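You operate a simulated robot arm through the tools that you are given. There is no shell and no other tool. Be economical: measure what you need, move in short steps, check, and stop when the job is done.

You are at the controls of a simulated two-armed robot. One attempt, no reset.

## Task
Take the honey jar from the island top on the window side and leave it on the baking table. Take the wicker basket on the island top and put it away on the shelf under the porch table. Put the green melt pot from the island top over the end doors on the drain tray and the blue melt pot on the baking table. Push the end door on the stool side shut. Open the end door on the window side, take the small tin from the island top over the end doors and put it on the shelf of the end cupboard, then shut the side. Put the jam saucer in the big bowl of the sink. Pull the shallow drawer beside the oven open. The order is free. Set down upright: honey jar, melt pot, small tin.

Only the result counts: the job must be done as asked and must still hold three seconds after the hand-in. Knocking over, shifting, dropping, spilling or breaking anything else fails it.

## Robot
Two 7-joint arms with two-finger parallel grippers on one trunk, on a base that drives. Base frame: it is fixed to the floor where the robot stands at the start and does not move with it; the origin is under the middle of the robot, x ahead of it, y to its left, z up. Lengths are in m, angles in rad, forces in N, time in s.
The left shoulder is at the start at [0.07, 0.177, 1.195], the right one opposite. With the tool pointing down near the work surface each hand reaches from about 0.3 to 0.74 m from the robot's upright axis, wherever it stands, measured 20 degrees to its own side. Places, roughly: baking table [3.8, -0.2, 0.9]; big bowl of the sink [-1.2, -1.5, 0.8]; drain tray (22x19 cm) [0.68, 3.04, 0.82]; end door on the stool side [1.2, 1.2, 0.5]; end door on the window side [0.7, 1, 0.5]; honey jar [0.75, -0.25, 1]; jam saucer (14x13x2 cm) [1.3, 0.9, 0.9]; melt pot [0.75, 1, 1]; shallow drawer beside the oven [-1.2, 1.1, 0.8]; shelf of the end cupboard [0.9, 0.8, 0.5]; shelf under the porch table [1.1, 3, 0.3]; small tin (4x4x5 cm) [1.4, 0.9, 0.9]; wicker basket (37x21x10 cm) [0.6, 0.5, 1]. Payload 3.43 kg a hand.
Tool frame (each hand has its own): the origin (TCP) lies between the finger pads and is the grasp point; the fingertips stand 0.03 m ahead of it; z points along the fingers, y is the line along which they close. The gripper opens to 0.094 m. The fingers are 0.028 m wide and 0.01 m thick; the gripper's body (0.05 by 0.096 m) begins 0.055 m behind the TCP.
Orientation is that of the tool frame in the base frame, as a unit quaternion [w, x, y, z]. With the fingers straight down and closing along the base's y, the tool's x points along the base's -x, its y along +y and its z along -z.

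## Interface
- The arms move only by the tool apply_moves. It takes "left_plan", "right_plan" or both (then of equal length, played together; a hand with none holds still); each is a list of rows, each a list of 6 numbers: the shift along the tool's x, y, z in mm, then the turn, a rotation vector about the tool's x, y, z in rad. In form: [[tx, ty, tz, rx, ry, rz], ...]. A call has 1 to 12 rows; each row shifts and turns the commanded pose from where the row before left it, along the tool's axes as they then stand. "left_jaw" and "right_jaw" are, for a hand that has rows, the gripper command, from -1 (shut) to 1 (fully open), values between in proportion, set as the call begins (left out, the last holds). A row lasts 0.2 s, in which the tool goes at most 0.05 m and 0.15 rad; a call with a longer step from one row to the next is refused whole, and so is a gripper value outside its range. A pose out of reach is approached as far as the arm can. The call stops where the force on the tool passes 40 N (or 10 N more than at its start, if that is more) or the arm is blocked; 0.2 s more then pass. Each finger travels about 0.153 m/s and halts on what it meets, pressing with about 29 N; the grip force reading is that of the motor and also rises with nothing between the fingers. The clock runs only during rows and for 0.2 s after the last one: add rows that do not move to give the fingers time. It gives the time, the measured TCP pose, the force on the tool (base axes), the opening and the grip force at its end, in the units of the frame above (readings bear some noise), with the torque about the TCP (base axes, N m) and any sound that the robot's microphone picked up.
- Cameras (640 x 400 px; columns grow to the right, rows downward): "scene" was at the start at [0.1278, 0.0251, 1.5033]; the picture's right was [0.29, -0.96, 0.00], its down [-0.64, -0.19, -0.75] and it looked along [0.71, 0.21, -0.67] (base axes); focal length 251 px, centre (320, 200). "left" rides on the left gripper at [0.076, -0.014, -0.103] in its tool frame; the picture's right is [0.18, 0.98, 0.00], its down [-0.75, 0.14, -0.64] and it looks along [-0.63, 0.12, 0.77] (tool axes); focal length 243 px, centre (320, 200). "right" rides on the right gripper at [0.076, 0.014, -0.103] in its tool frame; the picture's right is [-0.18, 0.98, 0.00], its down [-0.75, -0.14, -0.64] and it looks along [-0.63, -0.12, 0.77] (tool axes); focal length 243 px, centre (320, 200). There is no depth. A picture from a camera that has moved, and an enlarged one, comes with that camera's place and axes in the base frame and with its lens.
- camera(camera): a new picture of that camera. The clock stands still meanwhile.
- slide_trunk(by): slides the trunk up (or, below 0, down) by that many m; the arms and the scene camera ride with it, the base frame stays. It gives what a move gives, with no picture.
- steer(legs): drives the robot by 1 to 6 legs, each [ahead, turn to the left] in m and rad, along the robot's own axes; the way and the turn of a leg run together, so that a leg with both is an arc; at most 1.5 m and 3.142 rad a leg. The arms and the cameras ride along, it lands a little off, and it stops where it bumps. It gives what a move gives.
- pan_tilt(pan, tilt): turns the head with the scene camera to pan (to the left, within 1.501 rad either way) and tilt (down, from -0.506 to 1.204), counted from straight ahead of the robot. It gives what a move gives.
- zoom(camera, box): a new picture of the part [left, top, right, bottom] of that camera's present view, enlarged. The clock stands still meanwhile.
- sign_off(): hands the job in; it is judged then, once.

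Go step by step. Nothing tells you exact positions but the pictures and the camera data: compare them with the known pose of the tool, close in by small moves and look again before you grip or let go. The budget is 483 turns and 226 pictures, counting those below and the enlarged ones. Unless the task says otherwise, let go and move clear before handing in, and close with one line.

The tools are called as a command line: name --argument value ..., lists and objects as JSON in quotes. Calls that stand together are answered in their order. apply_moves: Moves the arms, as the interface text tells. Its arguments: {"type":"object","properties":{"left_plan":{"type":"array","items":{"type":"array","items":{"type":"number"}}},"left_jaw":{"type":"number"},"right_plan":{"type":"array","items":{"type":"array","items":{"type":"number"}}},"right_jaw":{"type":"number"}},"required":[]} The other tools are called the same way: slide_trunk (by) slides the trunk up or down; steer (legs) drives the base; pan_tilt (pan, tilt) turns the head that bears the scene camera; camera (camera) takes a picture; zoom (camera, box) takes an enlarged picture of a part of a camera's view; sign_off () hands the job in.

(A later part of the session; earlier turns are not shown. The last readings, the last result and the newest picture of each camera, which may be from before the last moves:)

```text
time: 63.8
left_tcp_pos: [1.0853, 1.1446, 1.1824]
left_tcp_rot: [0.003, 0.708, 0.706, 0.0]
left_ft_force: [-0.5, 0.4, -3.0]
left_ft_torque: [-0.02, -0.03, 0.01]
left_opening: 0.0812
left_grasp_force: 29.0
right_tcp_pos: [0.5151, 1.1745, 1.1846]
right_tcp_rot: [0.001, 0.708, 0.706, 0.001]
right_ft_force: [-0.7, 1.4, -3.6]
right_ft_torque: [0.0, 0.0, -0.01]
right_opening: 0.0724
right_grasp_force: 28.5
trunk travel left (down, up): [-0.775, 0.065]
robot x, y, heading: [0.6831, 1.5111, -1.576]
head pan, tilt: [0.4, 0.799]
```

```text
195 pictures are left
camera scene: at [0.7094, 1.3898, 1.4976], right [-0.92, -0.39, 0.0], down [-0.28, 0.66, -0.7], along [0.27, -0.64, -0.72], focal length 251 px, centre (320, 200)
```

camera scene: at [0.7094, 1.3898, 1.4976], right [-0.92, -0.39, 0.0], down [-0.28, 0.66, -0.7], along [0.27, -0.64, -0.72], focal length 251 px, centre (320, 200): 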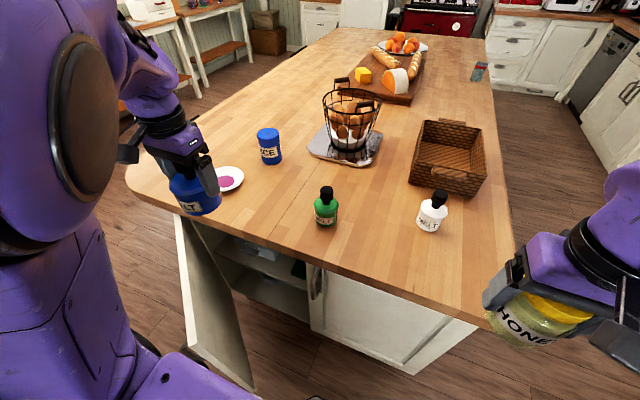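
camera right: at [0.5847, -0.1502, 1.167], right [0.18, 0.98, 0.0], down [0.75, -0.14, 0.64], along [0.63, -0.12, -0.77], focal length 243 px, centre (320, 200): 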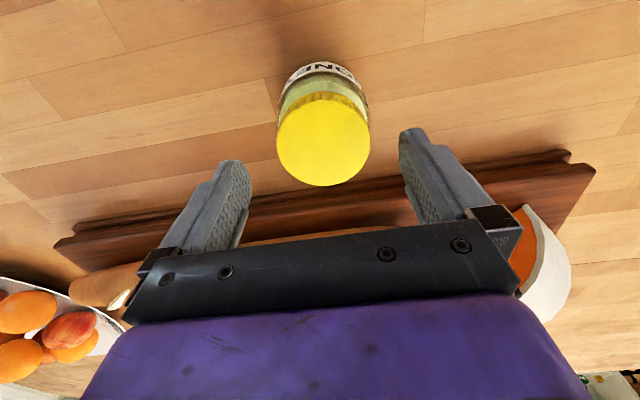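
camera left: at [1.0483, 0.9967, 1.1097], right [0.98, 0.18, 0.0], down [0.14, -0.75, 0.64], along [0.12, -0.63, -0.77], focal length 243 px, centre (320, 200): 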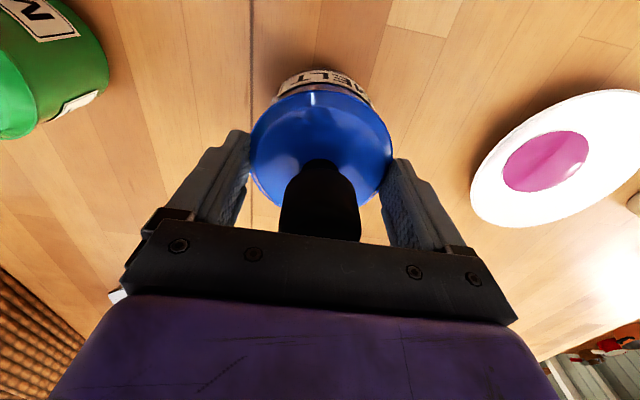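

Now back off and drive toward the baking table, looking on the way.

steer --legs '[[-0.45, 0], [0, 1.576], [1.5, 0]]'

pan_tilt --pan -0.4 --tilt 0.5

camera --camera "scene"

```text
time: 77.4
left_tcp_pos: [2.5522, 2.3545, 1.1818]
left_tcp_rot: [0.001, 0.005, 1.0, 0.001]
left_ft_force: [-0.5, 0.2, -3.3]
left_ft_torque: [0.01, 0.0, 0.0]
left_opening: 0.0815
left_grasp_force: 28.9
right_tcp_pos: [2.5171, 1.7854, 1.1836]
right_tcp_rot: [-0.001, 0.005, 1.0, 0.0]
right_ft_force: [-0.8, -0.6, -3.6]
right_ft_torque: [-0.02, -0.02, 0.01]
right_opening: 0.0724
right_grasp_force: 28.8
trunk travel left (down, up): [-0.775, 0.065]
robot x, y, heading: [2.1792, 1.9533, -0.005]
head pan, tilt: [0.4, 0.799]
```

```text
time: 78.5
left_tcp_pos: [2.5522, 2.3541, 1.1818]
left_tcp_rot: [0.001, 0.005, 1.0, 0.001]
left_ft_force: [0.6, 0.6, -3.6]
left_ft_torque: [0.02, 0.01, -0.04]
left_opening: 0.0814
left_grasp_force: 29.0
right_tcp_pos: [2.5173, 1.7858, 1.1836]
right_tcp_rot: [0.0, 0.005, 1.0, -0.001]
right_ft_force: [-0.1, 0.2, -4.0]
right_ft_torque: [0.02, 0.01, 0.0]
right_opening: 0.0722
right_grasp_force: 28.8
trunk travel left (down, up): [-0.775, 0.065]
robot x, y, heading: [2.1767, 1.9525, -0.005]
head pan, tilt: [-0.4, 0.499]
```

```text
194 pictures are left
camera scene: at [2.3113, 1.9181, 1.5234], right [-0.4, -0.92, 0.0], down [-0.44, 0.19, -0.88], along [0.81, -0.35, -0.48], focal length 251 px, centre (320, 200)
```

scene: 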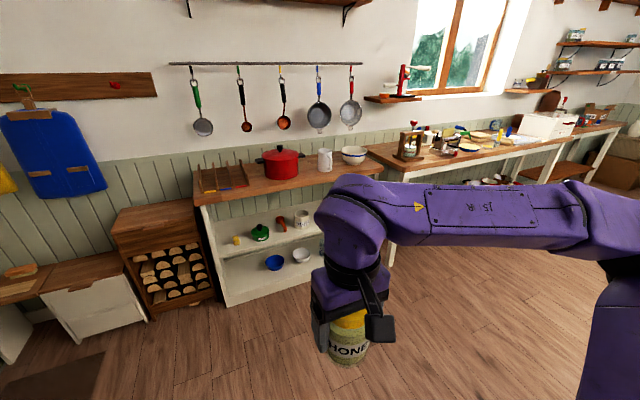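

steer --legs '[[0, -1.3], [1.5, 0], [0.2, 0], [0, 1.3]]'

pan_tilt --pan -0.1 --tilt 0.5

camera --camera "scene"

```text
time: 93.7
left_tcp_pos: [2.9757, 0.7209, 1.1813]
left_tcp_rot: [0.001, -0.008, 1.0, 0.0]
left_ft_force: [-0.2, -0.1, -2.7]
left_ft_torque: [0.03, -0.02, 0.01]
left_opening: 0.0813
left_grasp_force: 28.9
right_tcp_pos: [2.9554, 0.1505, 1.1822]
right_tcp_rot: [0.0, -0.008, 1.0, 0.0]
right_ft_force: [0.0, 0.2, -4.6]
right_ft_torque: [0.0, 0.01, -0.01]
right_opening: 0.0723
right_grasp_force: 29.2
trunk travel left (down, up): [-0.775, 0.065]
robot x, y, heading: [2.6106, 0.3124, 0.02]
head pan, tilt: [-0.4, 0.499]
```

```text
time: 94.5
left_tcp_pos: [2.9753, 0.7212, 1.1815]
left_tcp_rot: [0.0, -0.008, 1.0, 0.001]
left_ft_force: [0.0, -0.1, -2.5]
left_ft_torque: [0.0, 0.02, 0.04]
left_opening: 0.0811
left_grasp_force: 28.9
right_tcp_pos: [2.9546, 0.1524, 1.1839]
right_tcp_rot: [0.0, -0.008, 1.0, 0.0]
right_ft_force: [0.4, 1.0, -3.1]
right_ft_torque: [-0.02, -0.01, 0.02]
right_opening: 0.0723
right_grasp_force: 29.1
trunk travel left (down, up): [-0.775, 0.065]
robot x, y, heading: [2.6117, 0.3105, 0.015]
head pan, tilt: [-0.099, 0.499]
```

```text
193 pictures are left
camera scene: at [2.7524, 0.3053, 1.5234], right [-0.08, -1.0, 0.0], down [-0.48, 0.04, -0.88], along [0.87, -0.07, -0.48], focal length 251 px, centre (320, 200)
```

scene: 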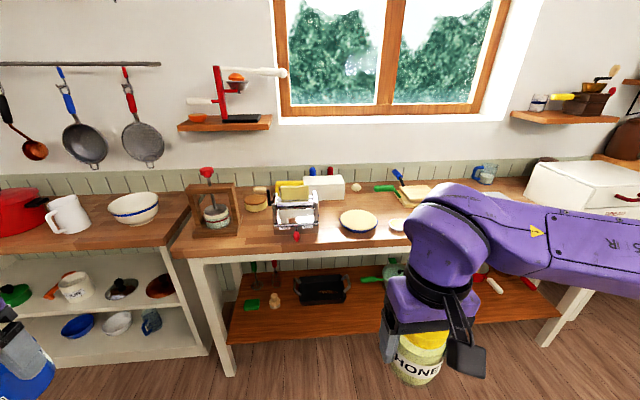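

Table front edge lies at x≈3.49. I shift along it to view the right part.

steer --legs '[[0, -1.4], [0.75, 0], [0, 1.38]]'

pan_tilt --pan 0.15 --tilt 0.5

camera --camera "scene"

```text
time: 105.3
left_tcp_pos: [3.1253, -0.0279, 1.1815]
left_tcp_rot: [0.0, 0.025, 1.0, 0.001]
left_ft_force: [0.1, -0.2, -2.6]
left_ft_torque: [0.0, -0.01, 0.01]
left_opening: 0.0811
left_grasp_force: 29.3
right_tcp_pos: [3.0701, -0.5954, 1.1834]
right_tcp_rot: [0.0, 0.023, 1.0, 0.0]
right_ft_force: [-0.3, 0.1, -4.7]
right_ft_torque: [-0.02, 0.0, -0.01]
right_opening: 0.0721
right_grasp_force: 28.2
trunk travel left (down, up): [-0.775, 0.065]
robot x, y, heading: [2.7362, -0.4135, -0.049]
head pan, tilt: [-0.099, 0.499]
```

```text
time: 106.0
left_tcp_pos: [3.1255, -0.0275, 1.1815]
left_tcp_rot: [0.0, 0.025, 1.0, 0.0]
left_ft_force: [-0.3, 1.1, -2.7]
left_ft_torque: [0.04, 0.01, 0.02]
left_opening: 0.0813
left_grasp_force: 29.2
right_tcp_pos: [3.07, -0.5939, 1.1842]
right_tcp_rot: [0.0, 0.024, 1.0, 0.0]
right_ft_force: [0.6, 0.7, -4.6]
right_ft_torque: [-0.01, -0.03, -0.02]
right_opening: 0.072
right_grasp_force: 29.1
trunk travel left (down, up): [-0.775, 0.065]
robot x, y, heading: [2.7393, -0.4125, -0.054]
head pan, tilt: [0.15, 0.499]
```

```text
192 pictures are left
camera scene: at [2.877, -0.4055, 1.5234], right [0.1, -0.99, 0.0], down [-0.48, -0.05, -0.88], along [0.87, 0.09, -0.48], focal length 251 px, centre (320, 200)
```

scene: 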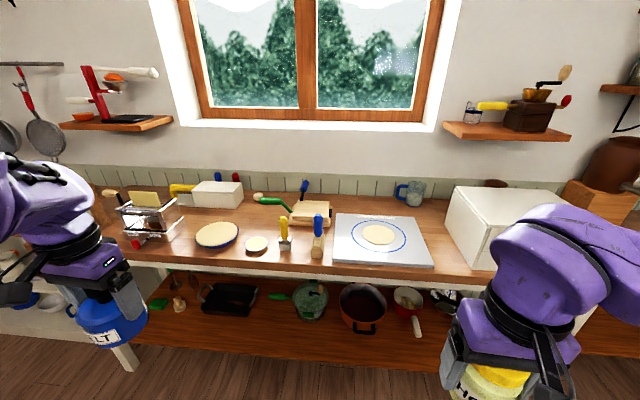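

zoom --camera "scene" --box '[80, 170, 280, 290]'

zoom --camera "scene" --box '[260, 170, 500, 290]'

```text
3.20 times, centred on (180, 230) of scene
camera zoom: at [2.877, -0.4055, 1.5234], right [0.1, -0.99, 0.0], down [-0.48, -0.05, -0.88], along [0.87, 0.09, -0.48], focal length 803 px, centre (768, 104)
```

zoom: 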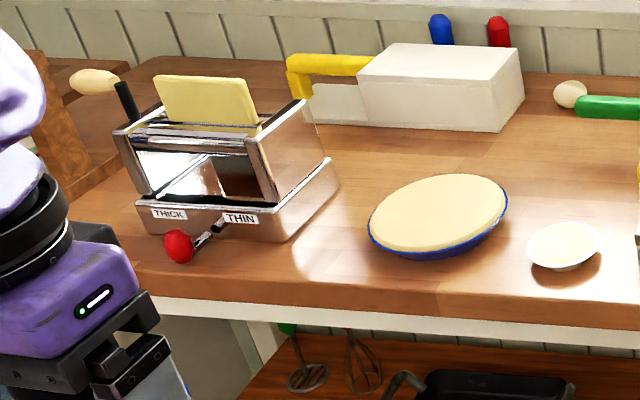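

```text
2.67 times, centred on (380, 230) of scene
camera zoom: at [2.877, -0.4055, 1.5234], right [0.1, -0.99, 0.0], down [-0.48, -0.05, -0.88], along [0.87, 0.09, -0.48], focal length 669 px, centre (160, 120)
```

zoom: 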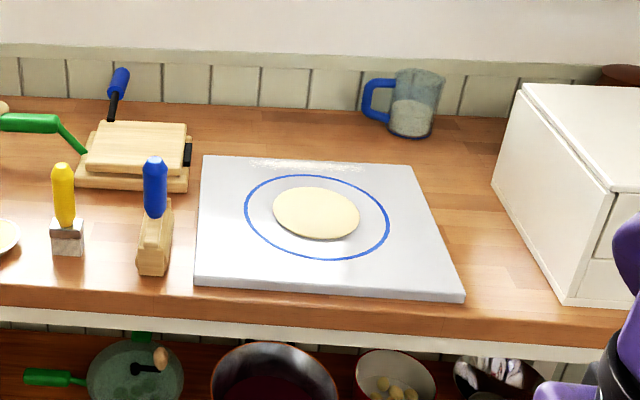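

Free places: honey in the gap between rolling mat and bread bin (~(3.63,-0.795)); the blue pot between the press and the toaster (~(3.62,0.50)). I approach for the honey first.

steer --legs '[[0, -0.535], [0.37, 0], [0, 0.59]]'

pan_tilt --pan -0.2 --tilt 0.75

camera --camera "scene"

camera --camera "right"

```text
time: 111.5
left_tcp_pos: [3.4081, -0.2032, 1.1822]
left_tcp_rot: [0.0, -0.011, 1.0, 0.002]
left_ft_force: [0.6, -0.6, -2.4]
left_ft_torque: [0.04, 0.0, 0.0]
left_opening: 0.0809
left_grasp_force: 28.7
right_tcp_pos: [3.3926, -0.7729, 1.1843]
right_tcp_rot: [0.0, -0.011, 1.0, 0.0]
right_ft_force: [-0.3, 0.0, -4.5]
right_ft_torque: [0.02, 0.02, -0.01]
right_opening: 0.0722
right_grasp_force: 29.2
trunk travel left (down, up): [-0.775, 0.065]
robot x, y, heading: [3.0487, -0.6205, 0.022]
head pan, tilt: [0.15, 0.499]
```

```text
time: 112.4
left_tcp_pos: [3.4085, -0.2013, 1.1821]
left_tcp_rot: [0.0, -0.012, 1.0, 0.001]
left_ft_force: [-0.9, -0.2, -2.4]
left_ft_torque: [0.01, 0.02, 0.02]
left_opening: 0.0815
left_grasp_force: 29.0
right_tcp_pos: [3.3936, -0.7735, 1.1835]
right_tcp_rot: [0.0, -0.011, 1.0, -0.001]
right_ft_force: [0.2, -0.3, -4.9]
right_ft_torque: [-0.02, -0.03, 0.02]
right_opening: 0.0722
right_grasp_force: 29.1
trunk travel left (down, up): [-0.775, 0.065]
robot x, y, heading: [3.0485, -0.6138, 0.02]
head pan, tilt: [-0.201, 0.75]
```

```text
189 pictures are left
camera scene: at [3.1797, -0.6276, 1.5015], right [-0.18, -0.98, 0.0], down [-0.67, 0.12, -0.73], along [0.72, -0.13, -0.68], focal length 251 px, centre (320, 200)
```

scene: 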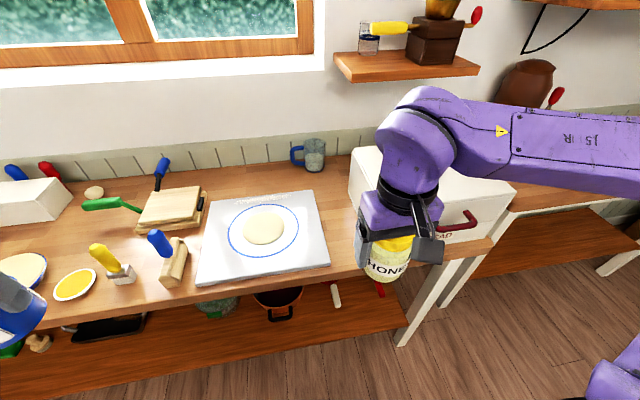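

```text
188 pictures are left
camera right: at [3.316, -0.7601, 1.2868], right [0.16, 0.99, 0.0], down [0.76, -0.12, 0.64], along [0.63, -0.1, -0.77], focal length 243 px, centre (320, 200)
```

right: 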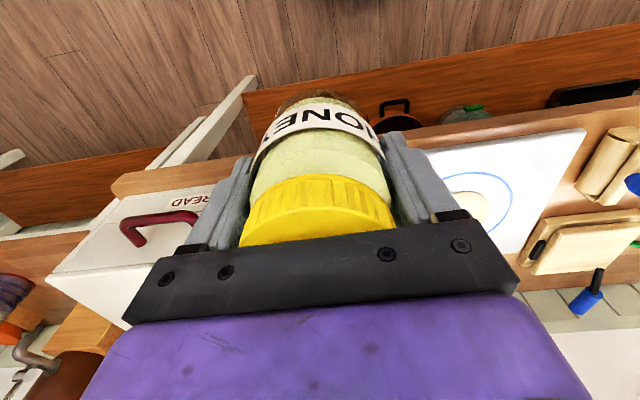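

Gap centre is near y=-0.785 at x=3.63. I move the jar over it at a safe height.

apply_moves --right_plan '[[-39.5, -2.7, 5, 0, 0, 0], [-39.5, -2.7, 10, 0, 0, 0], [-39.5, -2.7, 15, 0, 0, 0], [-39.5, -2.7, 20, 0, 0, 0], [-39.5, -2.7, 20, 0, 0, 0], [-39.5, -2.7, 15, 0, 0, 0], [0, 0, 0, 0, 0, 0]]'

camera --camera "scene"

camera --camera "right"

```text
time: 114.0
left_tcp_pos: [3.4078, -0.2023, 1.1821]
left_tcp_rot: [0.0, -0.011, 1.0, 0.001]
left_ft_force: [-0.3, -0.7, -2.4]
left_ft_torque: [0.03, 0.03, -0.01]
left_opening: 0.0811
left_grasp_force: 28.5
right_tcp_pos: [3.6329, -0.7829, 1.0979]
right_tcp_rot: [0.0, -0.012, 1.0, 0.0]
right_ft_force: [-0.1, 0.0, -4.9]
right_ft_torque: [0.0, 0.02, 0.02]
right_opening: 0.0719
right_grasp_force: 29.0
trunk travel left (down, up): [-0.775, 0.065]
robot x, y, heading: [3.0477, -0.615, 0.026]
head pan, tilt: [-0.201, 0.75]
```

```text
187 pictures are left
camera scene: at [3.1789, -0.6282, 1.5015], right [-0.18, -0.98, 0.0], down [-0.67, 0.12, -0.73], along [0.72, -0.13, -0.68], focal length 251 px, centre (320, 200)
```

scene: 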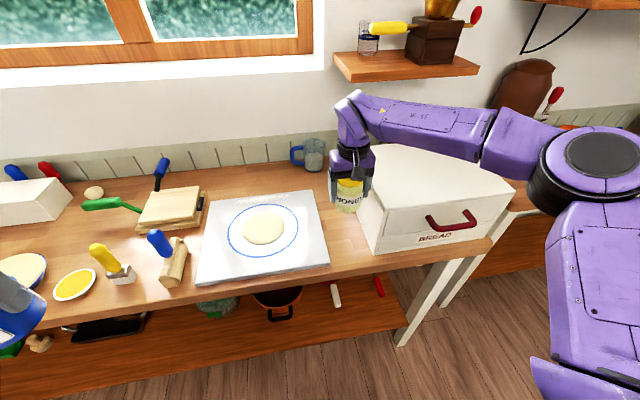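

```text
186 pictures are left
camera right: at [3.555, -0.771, 1.2009], right [0.16, 0.99, 0.0], down [0.76, -0.12, 0.64], along [0.63, -0.1, -0.77], focal length 243 px, centre (320, 200)
```

right: 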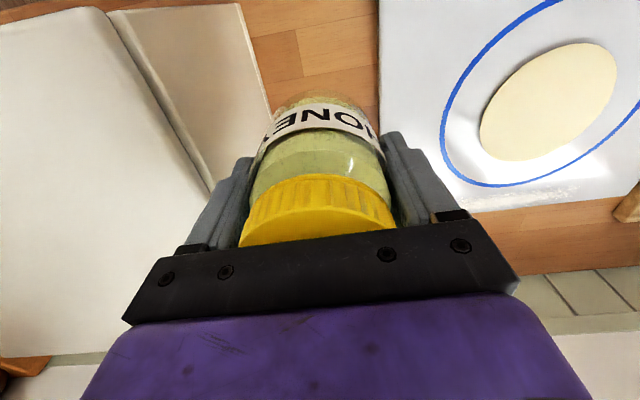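

The gap runs from -0.72 to -0.85, jar at -0.783: centred. I lower.

apply_moves --right_plan '[[0, 0, 40, 0, 0, 0], [0, 0, 40, 0, 0, 0], [0, 0, 40, 0, 0, 0], [0, 0, 0, 0, 0, 0]]'

camera --camera "scene"

zoom --camera "scene" --box '[260, 140, 440, 260]'

```text
time: 115.0
left_tcp_pos: [3.4093, -0.2022, 1.1808]
left_tcp_rot: [0.0, -0.011, 1.0, 0.002]
left_ft_force: [-0.4, -0.3, -3.0]
left_ft_torque: [-0.01, -0.03, -0.02]
left_opening: 0.0813
left_grasp_force: 29.3
right_tcp_pos: [3.6293, -0.7838, 0.9768]
right_tcp_rot: [0.0, -0.011, 1.0, 0.0]
right_ft_force: [1.1, 0.5, -4.1]
right_ft_torque: [0.04, 0.02, 0.02]
right_opening: 0.0717
right_grasp_force: 30.2
trunk travel left (down, up): [-0.775, 0.065]
robot x, y, heading: [3.0521, -0.6133, 0.025]
head pan, tilt: [-0.201, 0.75]
```

```text
185 pictures are left
camera scene: at [3.18, -0.6278, 1.5014], right [-0.18, -0.98, 0.0], down [-0.67, 0.12, -0.73], along [0.72, -0.13, -0.68], focal length 251 px, centre (320, 200)
```

scene: 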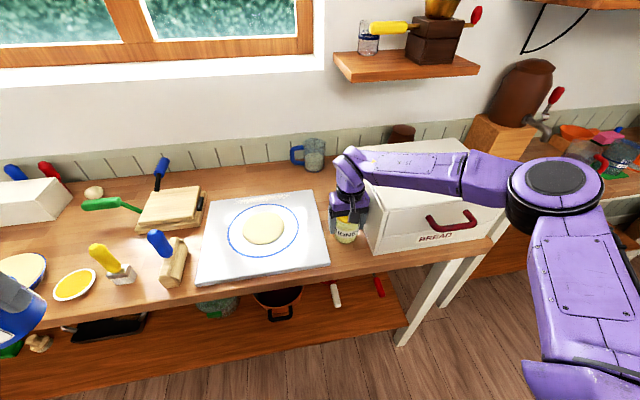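

```text
3.33 times, centred on (350, 200) of scene
camera zoom: at [3.18, -0.6278, 1.5014], right [-0.18, -0.98, 0.0], down [-0.67, 0.12, -0.73], along [0.72, -0.13, -0.68], focal length 836 px, centre (220, 200)
```

zoom: 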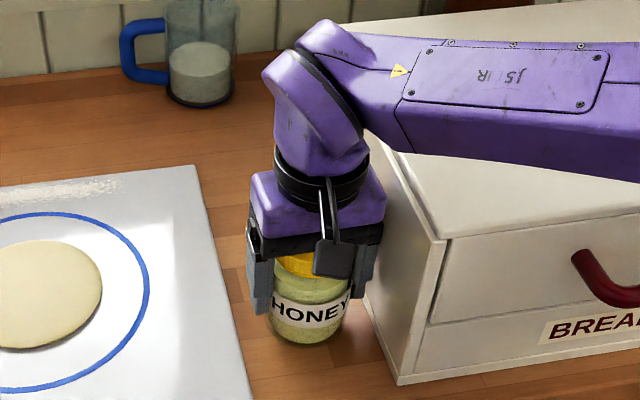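

apply_moves --right_plan '[[0, 0, 8, 0, 0, 0], [0, 0, 8, 0, 0, 0], [0, 0, 0, 0, 0, 0]]'

```text
time: 115.8
left_tcp_pos: [3.4057, -0.2033, 1.1825]
left_tcp_rot: [0.001, -0.011, 1.0, 0.0]
left_ft_force: [0.1, -0.3, -2.5]
left_ft_torque: [0.03, 0.03, 0.0]
left_opening: 0.081
left_grasp_force: 28.8
right_tcp_pos: [3.6305, -0.7829, 0.97]
right_tcp_rot: [0.006, -0.009, 1.0, 0.003]
right_ft_force: [-9.1, -1.2, 19.8]
right_ft_torque: [-0.6, 1.05, -0.22]
right_opening: 0.0714
right_grasp_force: 28.8
trunk travel left (down, up): [-0.775, 0.065]
robot x, y, heading: [3.0517, -0.6137, 0.021]
head pan, tilt: [-0.201, 0.75]
stopped in row 3 (right hand): the force on the tool passed its limit (the readings are from after the stop); the commanded pose is now the measured one
```

Contact: table is at about 0.915. I release a little and rise.

apply_moves --right_plan '[[0, 0, 0, 0, 0, 0], [0, 0, 0, 0, 0, 0]]' --right_jaw 0.82

camera --camera "right"

zoom --camera "scene" --box '[260, 140, 440, 260]'

```text
time: 116.4
left_tcp_pos: [3.4051, -0.2017, 1.1829]
left_tcp_rot: [0.002, -0.011, 1.0, 0.001]
left_ft_force: [-0.3, 0.2, -1.6]
left_ft_torque: [0.02, 0.03, -0.01]
left_opening: 0.0812
left_grasp_force: 29.2
right_tcp_pos: [3.63, -0.7836, 0.9698]
right_tcp_rot: [0.008, -0.01, 1.0, 0.002]
right_ft_force: [1.0, -1.0, 28.3]
right_ft_torque: [-0.13, 0.63, 0.04]
right_opening: 0.0857
right_grasp_force: 0.0
trunk travel left (down, up): [-0.775, 0.065]
robot x, y, heading: [3.0491, -0.6135, 0.02]
head pan, tilt: [-0.201, 0.75]
```

```text
183 pictures are left
camera right: at [3.5517, -0.7707, 1.0719], right [0.16, 0.99, 0.01], down [0.75, -0.13, 0.65], along [0.65, -0.1, -0.76], focal length 243 px, centre (320, 200)
```

right: 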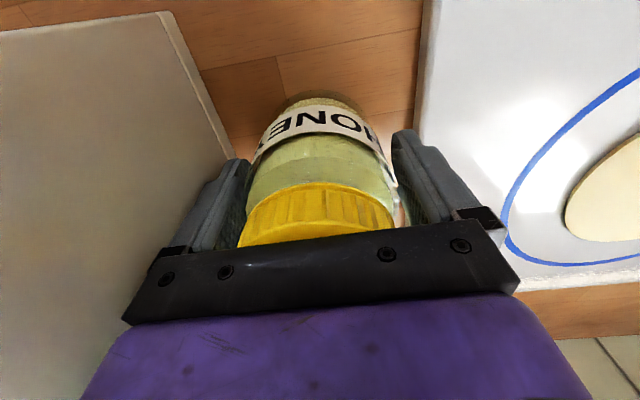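

```text
3.33 times, centred on (350, 200) of scene
camera zoom: at [3.1749, -0.6266, 1.5021], right [-0.18, -0.98, 0.0], down [-0.67, 0.12, -0.73], along [0.72, -0.13, -0.68], focal length 836 px, centre (220, 200)
```

zoom: 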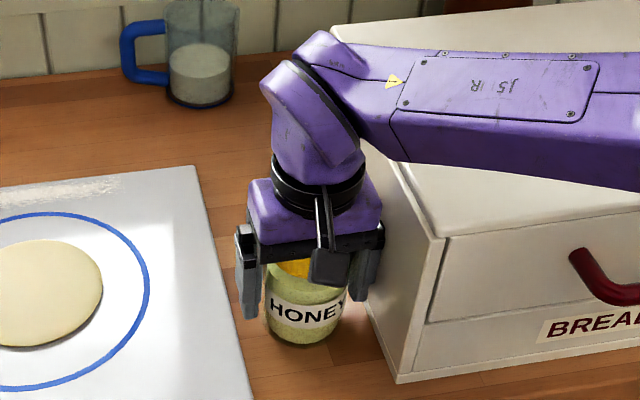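

apply_moves --right_plan '[[0, 0, -5, 0, 0, 0], [0, 0, -5, 0, 0, 0], [0, 0, 0, 0, 0, 0]]'

zoom --camera "scene" --box '[260, 140, 440, 260]'

```text
time: 117.2
left_tcp_pos: [3.4086, -0.2015, 1.1823]
left_tcp_rot: [0.001, -0.011, 1.0, 0.001]
left_ft_force: [-0.1, 0.0, -2.8]
left_ft_torque: [0.01, 0.0, 0.02]
left_opening: 0.0812
left_grasp_force: 28.8
right_tcp_pos: [3.6315, -0.7841, 0.976]
right_tcp_rot: [0.004, -0.011, 1.0, 0.001]
right_ft_force: [0.3, 0.3, 0.2]
right_ft_torque: [0.0, -0.02, -0.01]
right_opening: 0.0855
right_grasp_force: 0.1
trunk travel left (down, up): [-0.775, 0.065]
robot x, y, heading: [3.0499, -0.6134, 0.021]
head pan, tilt: [-0.201, 0.75]
```

```text
3.33 times, centred on (350, 200) of scene
camera zoom: at [3.1788, -0.6275, 1.5014], right [-0.18, -0.98, 0.0], down [-0.67, 0.12, -0.73], along [0.72, -0.13, -0.68], focal length 836 px, centre (220, 200)
```

zoom: 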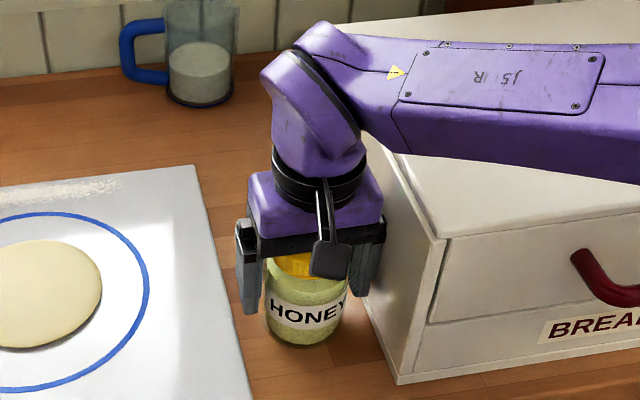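

The hand is free of load and the jar stands. I rise straight up and draw back.

apply_moves --right_plan '[[0, 0, -20, 0, 0, 0], [0, 0, -30, 0, 0, 0], [0, 0, -40, 0, 0, 0], [10, 0, -40, 0, 0, 0], [30, 0, -35, 0, 0, 0], [45, 0, -15, 0, 0, 0], [45, 0, 0, 0, 0, 0], [45, 0, 0, 0, 0, 0]]'

camera --camera "scene"

```text
time: 119.0
left_tcp_pos: [3.4062, -0.2036, 1.1821]
left_tcp_rot: [0.0, -0.011, 1.0, 0.001]
left_ft_force: [-0.1, 0.3, -2.6]
left_ft_torque: [0.02, -0.01, -0.01]
left_opening: 0.0813
left_grasp_force: 29.5
right_tcp_pos: [3.4519, -0.7887, 1.1576]
right_tcp_rot: [0.005, -0.01, 1.0, 0.001]
right_ft_force: [0.4, 0.5, -0.8]
right_ft_torque: [0.0, -0.01, 0.0]
right_opening: 0.0856
right_grasp_force: 0.0
trunk travel left (down, up): [-0.775, 0.065]
robot x, y, heading: [3.0536, -0.62, 0.017]
head pan, tilt: [-0.201, 0.75]
```

```text
180 pictures are left
camera scene: at [3.177, -0.6285, 1.5017], right [-0.18, -0.98, 0.0], down [-0.67, 0.12, -0.73], along [0.72, -0.13, -0.68], focal length 251 px, centre (320, 200)
```

scene: 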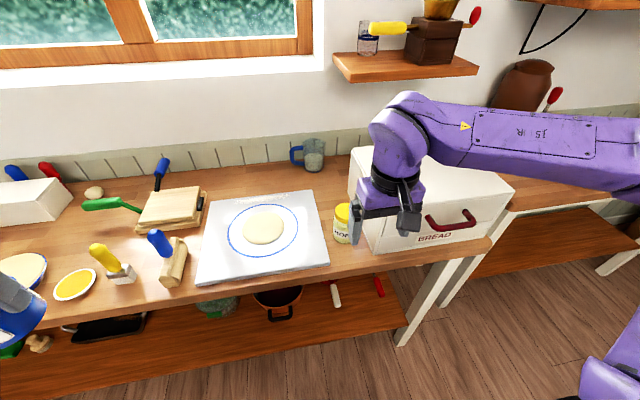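

Honey is placed. Now to the gap between press and toaster with the blue pot.

steer --legs '[[-0.35, 0], [0, 1.23], [0.95, 0], [0, -1.25]]'

pan_tilt --pan 0.25 --tilt 0.75

camera --camera "scene"

```text
time: 132.0
left_tcp_pos: [3.3505, 0.6978, 1.181]
left_tcp_rot: [0.0, -0.01, 1.0, 0.002]
left_ft_force: [0.1, -0.2, -2.1]
left_ft_torque: [-0.02, 0.04, 0.02]
left_opening: 0.0813
left_grasp_force: 28.7
right_tcp_pos: [3.3959, 0.112, 1.1574]
right_tcp_rot: [0.005, -0.01, 1.0, 0.001]
right_ft_force: [0.1, 0.0, 0.9]
right_ft_torque: [0.04, -0.02, 0.02]
right_opening: 0.0857
right_grasp_force: 0.0
trunk travel left (down, up): [-0.775, 0.065]
robot x, y, heading: [2.9869, 0.2825, 0.015]
head pan, tilt: [-0.201, 0.75]
```

```text
time: 132.9
left_tcp_pos: [3.3508, 0.6975, 1.1812]
left_tcp_rot: [0.0, -0.01, 1.0, 0.001]
left_ft_force: [0.4, 0.5, -2.7]
left_ft_torque: [0.01, 0.01, -0.02]
left_opening: 0.081
left_grasp_force: 29.1
right_tcp_pos: [3.3949, 0.1122, 1.1556]
right_tcp_rot: [0.004, -0.01, 1.0, 0.002]
right_ft_force: [0.5, -0.2, 0.5]
right_ft_torque: [-0.01, 0.0, 0.02]
right_opening: 0.0855
right_grasp_force: 0.1
trunk travel left (down, up): [-0.775, 0.065]
robot x, y, heading: [2.9881, 0.2876, 0.015]
head pan, tilt: [0.25, 0.75]
```

```text
179 pictures are left
camera scene: at [3.1182, 0.3098, 1.5015], right [0.26, -0.96, 0.0], down [-0.66, -0.18, -0.73], along [0.71, 0.19, -0.68], focal length 251 px, centre (320, 200)
```

scene: 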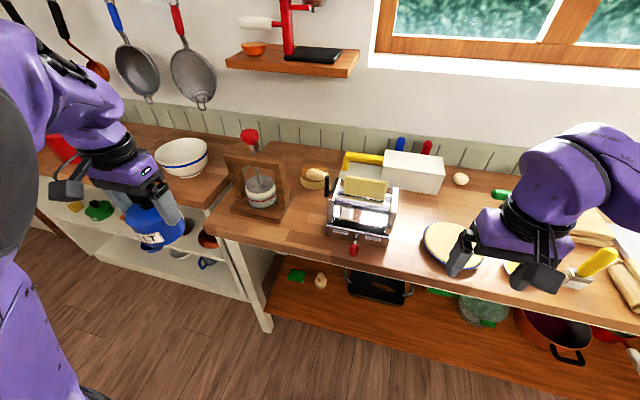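

Gap centre at (3.60, 0.487). I move the pot sideways, then forward over it.

apply_moves --left_plan '[[0, -43, 0, 0, 0, 0], [0, -43, 0, 0, 0, 0], [0, -43, 0, 0, 0, 0], [0, -43, 5, 0, 0, 0], [0, -42, 5, 0, 0, 0], [-41, 0, 5, 0, 0, 0], [-41, 0, 5, 0, 0, 0], [-41, 0, 10, 0, 0, 0], [-41, 0, 10, 0, 0, 0], [-41, 0, 10, 0, 0, 0], [-41, 0, 10, 0, 0, 0], [0, 0, 0, 0, 0, 0]]'

camera --camera "scene"

camera --camera "left"

```text
time: 135.1
left_tcp_pos: [3.6141, 0.5314, 1.1051]
left_tcp_rot: [-0.009, -0.009, 1.0, 0.0]
left_ft_force: [-44.8, -17.5, 17.9]
left_ft_torque: [0.9, -0.46, 1.64]
left_opening: 0.0807
left_grasp_force: 29.0
left hand out of reach, approached as far as the arm can: row 1, 2, 3, 4, 5
right_tcp_pos: [3.3896, 0.1102, 1.1582]
right_tcp_rot: [0.008, -0.009, 1.0, 0.002]
right_ft_force: [0.9, 0.7, 0.3]
right_ft_torque: [-0.08, 0.08, -0.03]
right_opening: 0.0856
right_grasp_force: 0.0
trunk travel left (down, up): [-0.775, 0.065]
robot x, y, heading: [2.9909, 0.2855, 0.02]
head pan, tilt: [0.25, 0.75]
stopped in row 10 (left hand): the force on the tool passed its limit (the readings are from after the stop); the commanded pose is now the measured one
```

```text
178 pictures are left
camera scene: at [3.1114, 0.308, 1.5024], right [0.27, -0.96, 0.0], down [-0.65, -0.18, -0.73], along [0.71, 0.2, -0.68], focal length 251 px, centre (320, 200)
```

scene: 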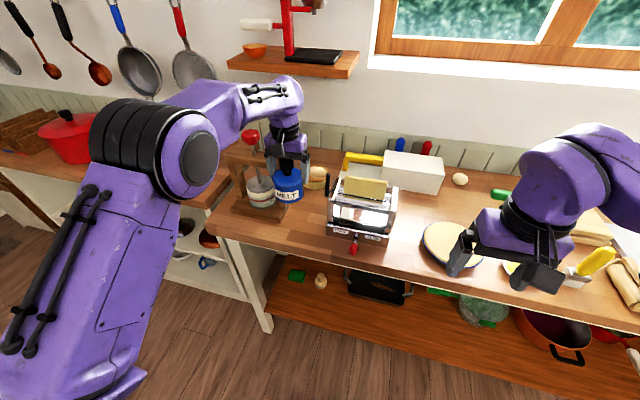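

```text
177 pictures are left
camera left: at [3.5407, 0.5161, 1.2088], right [-0.2, 0.98, 0.01], down [0.76, 0.15, 0.63], along [0.61, 0.13, -0.78], focal length 243 px, centre (320, 200)
```

left: 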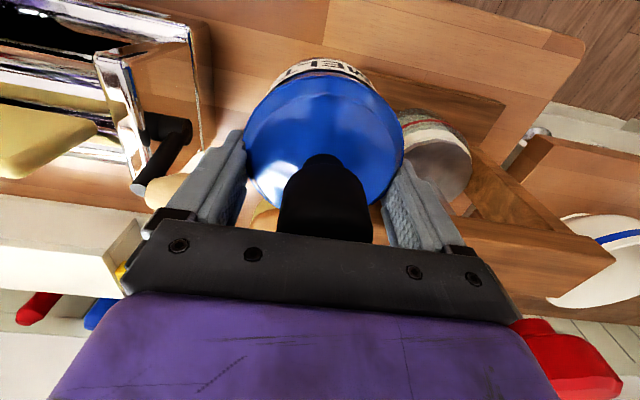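

The sideways rows fell short and the hand touched the press frame. I back straight off at once.

apply_moves --left_plan '[[15, 0, 0, 0, 0, 0], [25, 0, 0, 0, 0, 0], [40, 0, 0, 0, 0, 0]]'

camera --camera "scene"

camera --camera "left"

```text
time: 135.9
left_tcp_pos: [3.5385, 0.5316, 1.1051]
left_tcp_rot: [-0.007, -0.01, 1.0, 0.0]
left_ft_force: [-0.5, -0.9, -2.8]
left_ft_torque: [0.01, -0.05, -0.01]
left_opening: 0.0807
left_grasp_force: 29.2
right_tcp_pos: [3.3923, 0.1109, 1.1577]
right_tcp_rot: [0.004, -0.01, 1.0, 0.002]
right_ft_force: [0.2, -1.0, 0.4]
right_ft_torque: [-0.05, -0.02, -0.01]
right_opening: 0.0854
right_grasp_force: 0.1
trunk travel left (down, up): [-0.775, 0.065]
robot x, y, heading: [2.9893, 0.2848, 0.018]
head pan, tilt: [0.25, 0.75]
```

```text
176 pictures are left
camera scene: at [3.115, 0.3091, 1.5018], right [0.27, -0.96, 0.0], down [-0.66, -0.18, -0.73], along [0.71, 0.19, -0.68], focal length 251 px, centre (320, 200)
```

scene: 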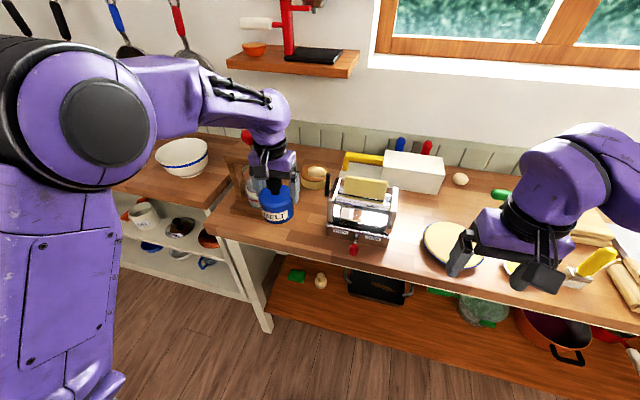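

```text
175 pictures are left
camera left: at [3.4646, 0.5177, 1.2072], right [-0.2, 0.98, 0.01], down [0.76, 0.15, 0.63], along [0.62, 0.13, -0.78], focal length 243 px, centre (320, 200)
```

left: 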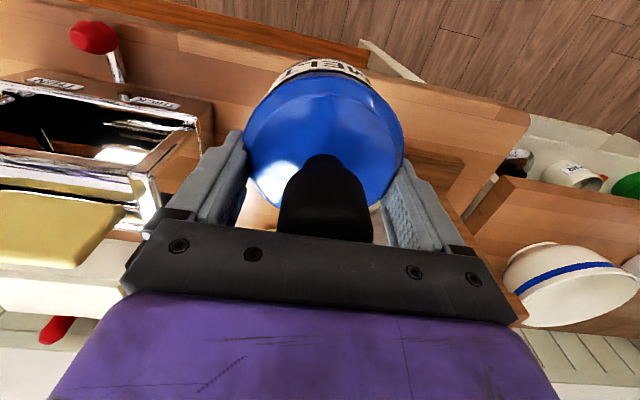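

apply_moves --left_plan '[[40, -20, 0, 0, 0, 0], [10, -40, 0, 0, 0, 0], [0, -45, 0, 0, 0, 0], [0, -45, 0, 0, 0, 0]]'

camera --camera "scene"

zoom --camera "scene" --box '[180, 110, 360, 230]'

```text
time: 136.9
left_tcp_pos: [3.4873, 0.3784, 1.1031]
left_tcp_rot: [-0.009, -0.01, 1.0, 0.002]
left_ft_force: [0.1, -0.1, -2.3]
left_ft_torque: [0.03, 0.0, 0.03]
left_opening: 0.0808
left_grasp_force: 29.1
right_tcp_pos: [3.3952, 0.1093, 1.1558]
right_tcp_rot: [0.004, -0.008, 1.0, 0.003]
right_ft_force: [0.2, -0.6, -0.7]
right_ft_torque: [0.04, -0.04, -0.01]
right_opening: 0.0855
right_grasp_force: 0.0
trunk travel left (down, up): [-0.775, 0.065]
robot x, y, heading: [2.9897, 0.287, 0.02]
head pan, tilt: [0.25, 0.75]
```

```text
174 pictures are left
camera scene: at [3.1172, 0.3071, 1.5016], right [0.27, -0.96, 0.0], down [-0.66, -0.18, -0.73], along [0.71, 0.2, -0.68], focal length 251 px, centre (320, 200)
```

scene: 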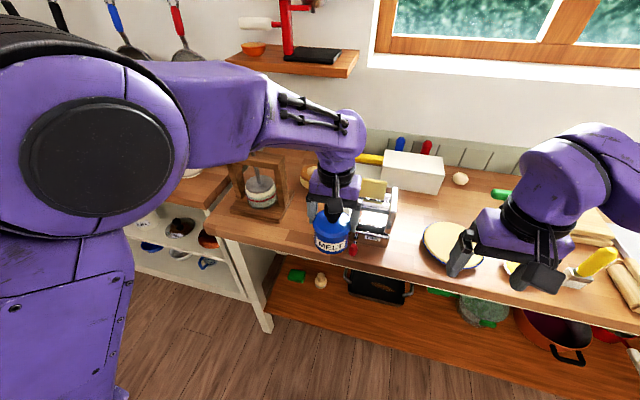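

```text
3.33 times, centred on (270, 170) of scene
camera zoom: at [3.1172, 0.3071, 1.5016], right [0.27, -0.96, 0.0], down [-0.66, -0.18, -0.73], along [0.71, 0.2, -0.68], focal length 836 px, centre (487, 300)
```

zoom: 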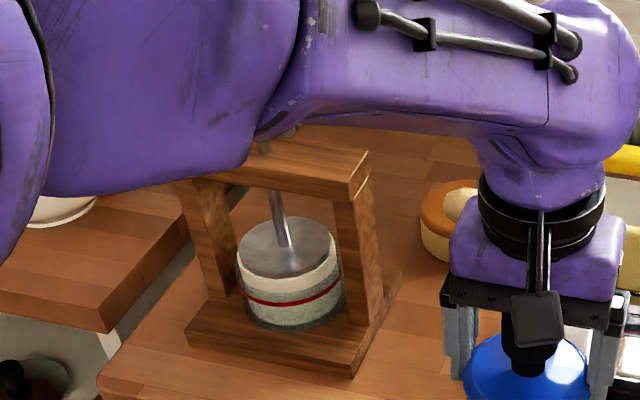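

Press seems in place. Now I bring the pot to (3.585, 0.485), staying clear of both neighbours.

apply_moves --left_plan '[[10, 36, 0, 0, 0, 0], [0, 36, 0, 0, 0, 0], [0, 33, 0, 0, 0, 0], [0, 0, 0, 0, 0, 0]]'

camera --camera "left"

```text
time: 137.9
left_tcp_pos: [3.4806, 0.4877, 1.103]
left_tcp_rot: [-0.01, -0.009, 1.0, 0.001]
left_ft_force: [0.4, 0.3, -4.3]
left_ft_torque: [-0.02, -0.03, -0.01]
left_opening: 0.0808
left_grasp_force: 29.2
right_tcp_pos: [3.3959, 0.1122, 1.1574]
right_tcp_rot: [0.004, -0.009, 1.0, 0.001]
right_ft_force: [0.9, -0.3, -0.2]
right_ft_torque: [0.02, 0.0, 0.01]
right_opening: 0.0857
right_grasp_force: 0.0
trunk travel left (down, up): [-0.775, 0.065]
robot x, y, heading: [2.9896, 0.2822, 0.019]
head pan, tilt: [0.25, 0.75]
```

```text
172 pictures are left
camera left: at [3.4071, 0.4716, 1.2064], right [-0.2, 0.98, 0.01], down [0.76, 0.15, 0.63], along [0.61, 0.13, -0.78], focal length 243 px, centre (320, 200)
```

left: 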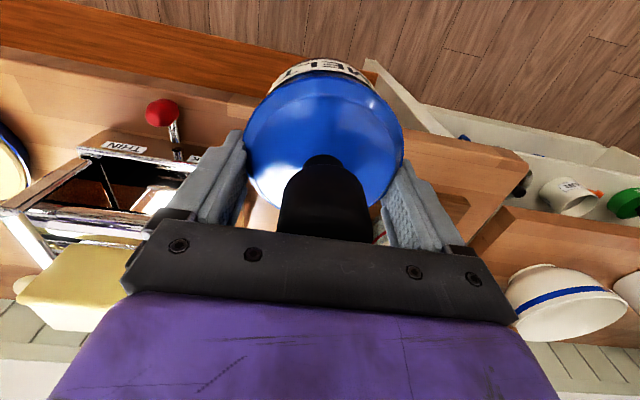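

apply_moves --left_plan '[[-35, 0, 0, 0, 0, 0], [-35, 0, 0, 0, 0, 0], [-33, 0, 0, 0, 0, 0], [0, 0, 0, 0, 0, 0]]'

camera --camera "left"

camera --camera "scene"

```text
time: 138.9
left_tcp_pos: [3.5836, 0.4905, 1.1035]
left_tcp_rot: [-0.01, -0.01, 1.0, 0.001]
left_ft_force: [0.5, -0.5, -3.2]
left_ft_torque: [-0.02, -0.05, 0.01]
left_opening: 0.0808
left_grasp_force: 28.7
right_tcp_pos: [3.3954, 0.1119, 1.1575]
right_tcp_rot: [0.004, -0.01, 1.0, 0.0]
right_ft_force: [-1.2, -0.2, 0.1]
right_ft_torque: [0.0, -0.04, 0.0]
right_opening: 0.0854
right_grasp_force: 0.1
trunk travel left (down, up): [-0.775, 0.065]
robot x, y, heading: [2.9904, 0.2817, 0.015]
head pan, tilt: [0.25, 0.75]
```

```text
171 pictures are left
camera left: at [3.5104, 0.4744, 1.2069], right [-0.2, 0.98, 0.01], down [0.76, 0.15, 0.63], along [0.61, 0.13, -0.78], focal length 243 px, centre (320, 200)
```

left: 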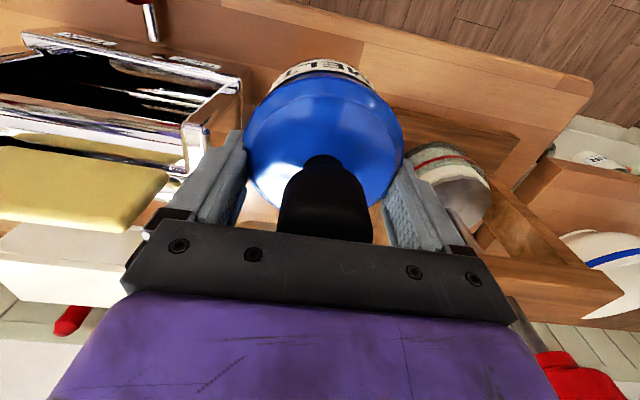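

```text
170 pictures are left
camera scene: at [3.1176, 0.3098, 1.5015], right [0.27, -0.96, 0.0], down [-0.66, -0.18, -0.73], along [0.7, 0.19, -0.68], focal length 251 px, centre (320, 200)
```

scene: 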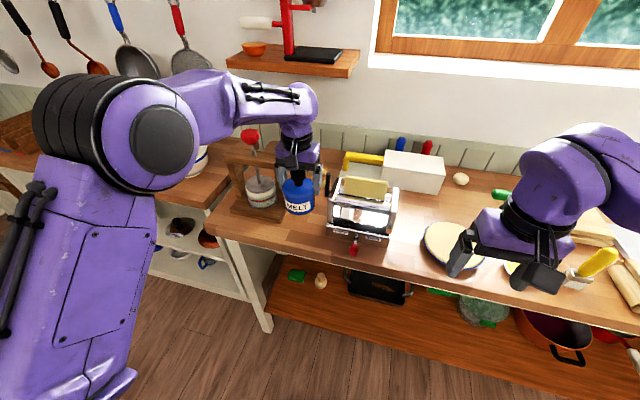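

Centred between the neighbours. I lower the pot.

apply_moves --left_plan '[[0, 0, 35, 0, 0, 0], [0, 0, 35, 0, 0, 0], [0, 0, 30, 0, 0, 0], [0, 0, 0, 0, 0, 0]]'

zoom --camera "scene" --box '[210, 110, 390, 230]'

```text
time: 139.9
left_tcp_pos: [3.5827, 0.4902, 1.003]
left_tcp_rot: [-0.009, -0.01, 1.0, 0.001]
left_ft_force: [0.8, -0.2, -2.9]
left_ft_torque: [-0.02, -0.07, 0.0]
left_opening: 0.0806
left_grasp_force: 28.6
right_tcp_pos: [3.3963, 0.1119, 1.1563]
right_tcp_rot: [0.004, -0.01, 1.0, 0.002]
right_ft_force: [0.9, -0.9, -0.4]
right_ft_torque: [0.01, -0.04, 0.03]
right_opening: 0.0855
right_grasp_force: 0.1
trunk travel left (down, up): [-0.775, 0.065]
robot x, y, heading: [2.988, 0.2895, 0.02]
head pan, tilt: [0.25, 0.75]
```

```text
3.33 times, centred on (300, 170) of scene
camera zoom: at [3.118, 0.3097, 1.5015], right [0.27, -0.96, 0.0], down [-0.66, -0.18, -0.73], along [0.7, 0.19, -0.68], focal length 836 px, centre (387, 300)
```

zoom: 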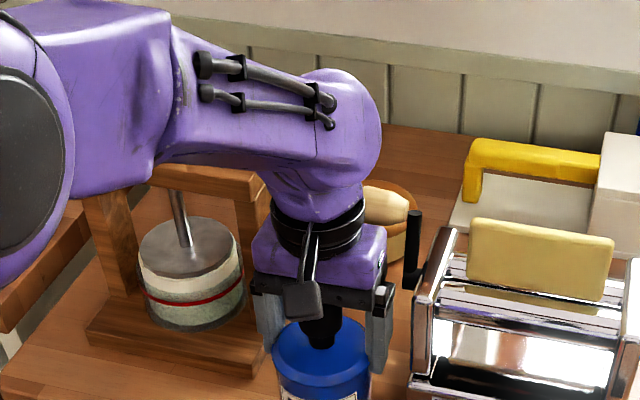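

apply_moves --left_plan '[[0, 0, 6, 0, 0, 0], [0, 0, 3, 0, 0, 0], [0, 0, 3, 0, 0, 0], [0, 0, 0, 0, 0, 0]]'

```text
time: 140.9
left_tcp_pos: [3.584, 0.4884, 0.9965]
left_tcp_rot: [-0.001, -0.01, 1.0, 0.002]
left_ft_force: [-3.6, 0.0, 13.7]
left_ft_torque: [-0.13, 0.92, -0.15]
left_opening: 0.081
left_grasp_force: 28.8
right_tcp_pos: [3.3925, 0.1107, 1.1576]
right_tcp_rot: [0.005, -0.008, 1.0, 0.002]
right_ft_force: [0.6, 0.5, -0.3]
right_ft_torque: [0.0, 0.0, 0.01]
right_opening: 0.0852
right_grasp_force: 0.1
trunk travel left (down, up): [-0.775, 0.065]
robot x, y, heading: [2.9857, 0.2836, 0.018]
head pan, tilt: [0.25, 0.75]
stopped in row 4 (left hand): the force on the tool passed its limit (the readings are from after the stop); the commanded pose is now the measured one
```

Contact with the table. Release slightly and rise.

apply_moves --left_plan '[[0, 0, 0, 0, 0, 0], [0, 0, 0, 0, 0, 0], [0, 0, -4, 0, 0, 0]]' --left_jaw 0.92

camera --camera "left"

```text
time: 141.7
left_tcp_pos: [3.5849, 0.4899, 0.9997]
left_tcp_rot: [-0.004, -0.01, 1.0, 0.001]
left_ft_force: [-0.4, -0.5, -0.2]
left_ft_torque: [-0.01, -0.02, -0.01]
left_opening: 0.0902
left_grasp_force: 0.0
right_tcp_pos: [3.3964, 0.1111, 1.1575]
right_tcp_rot: [0.005, -0.008, 1.0, 0.002]
right_ft_force: [1.1, -0.7, -0.4]
right_ft_torque: [0.02, -0.06, -0.02]
right_opening: 0.0855
right_grasp_force: 0.0
trunk travel left (down, up): [-0.775, 0.065]
robot x, y, heading: [2.9906, 0.2857, 0.017]
head pan, tilt: [0.25, 0.75]
```

```text
168 pictures are left
camera left: at [3.5112, 0.4747, 1.101], right [-0.2, 0.98, 0.0], down [0.76, 0.15, 0.64], along [0.62, 0.13, -0.77], focal length 243 px, centre (320, 200)
```

left: 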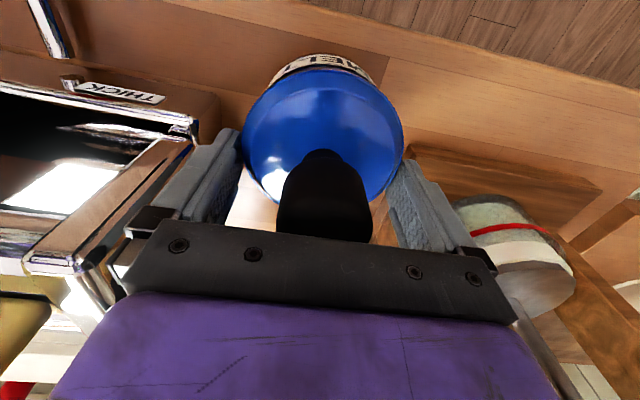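

Released. Rise straight, then draw back.

apply_moves --left_plan '[[0, 0, -20, 0, 0, 0], [0, 0, -35, 0, 0, 0], [0, 0, -40, 0, 0, 0], [20, 0, -35, 0, 0, 0], [40, 0, -20, 0, 0, 0], [45, 0, 0, 0, 0, 0], [45, 0, 0, 0, 0, 0], [45, 0, 0, 0, 0, 0]]'

camera --camera "scene"

```text
time: 143.5
left_tcp_pos: [3.3911, 0.4907, 1.1475]
left_tcp_rot: [-0.002, -0.01, 1.0, -0.001]
left_ft_force: [-0.3, 0.4, 0.4]
left_ft_torque: [-0.07, 0.0, 0.0]
left_opening: 0.0906
left_grasp_force: 0.1
right_tcp_pos: [3.395, 0.1185, 1.1582]
right_tcp_rot: [0.006, -0.01, 1.0, -0.002]
right_ft_force: [0.1, 0.2, 0.6]
right_ft_torque: [-0.07, -0.01, 0.01]
right_opening: 0.0857
right_grasp_force: 0.1
trunk travel left (down, up): [-0.775, 0.065]
robot x, y, heading: [2.9889, 0.2877, 0.018]
head pan, tilt: [0.25, 0.75]
```

```text
167 pictures are left
camera scene: at [3.1165, 0.3173, 1.5015], right [0.27, -0.96, 0.01], down [-0.66, -0.19, -0.73], along [0.71, 0.19, -0.68], focal length 251 px, centre (320, 200)
```

scene: 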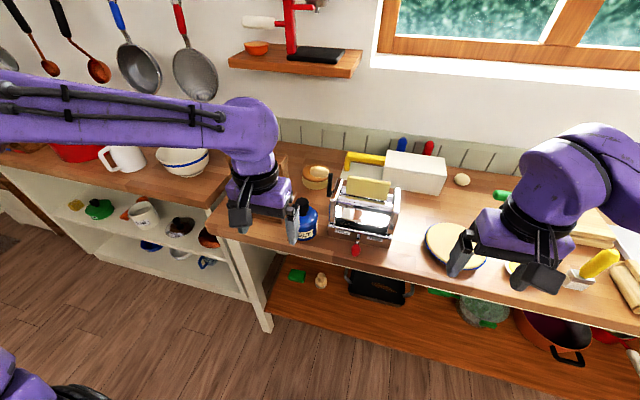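

steer --legs '[[-0.4, 0]]'

camera --camera "scene"

```text
time: 146.0
left_tcp_pos: [2.9899, 0.4768, 1.1479]
left_tcp_rot: [-0.005, -0.01, 1.0, 0.002]
left_ft_force: [0.1, -0.2, -0.5]
left_ft_torque: [0.03, 0.03, -0.02]
left_opening: 0.0902
left_grasp_force: 0.1
right_tcp_pos: [2.9937, 0.1033, 1.1554]
right_tcp_rot: [0.004, -0.01, 1.0, 0.002]
right_ft_force: [0.0, 0.7, 0.2]
right_ft_torque: [0.01, 0.03, 0.01]
right_opening: 0.0854
right_grasp_force: 0.1
trunk travel left (down, up): [-0.775, 0.065]
robot x, y, heading: [2.5878, 0.2785, 0.025]
head pan, tilt: [0.25, 0.75]
```

```text
166 pictures are left
camera scene: at [2.7167, 0.3018, 1.5014], right [0.27, -0.96, 0.0], down [-0.66, -0.18, -0.73], along [0.7, 0.2, -0.68], focal length 251 px, centre (320, 200)
```

scene: 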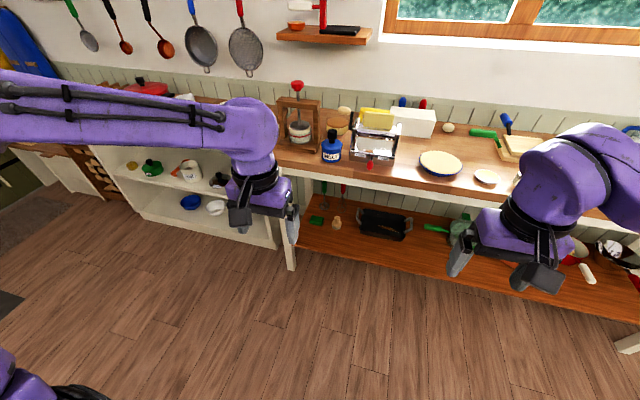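

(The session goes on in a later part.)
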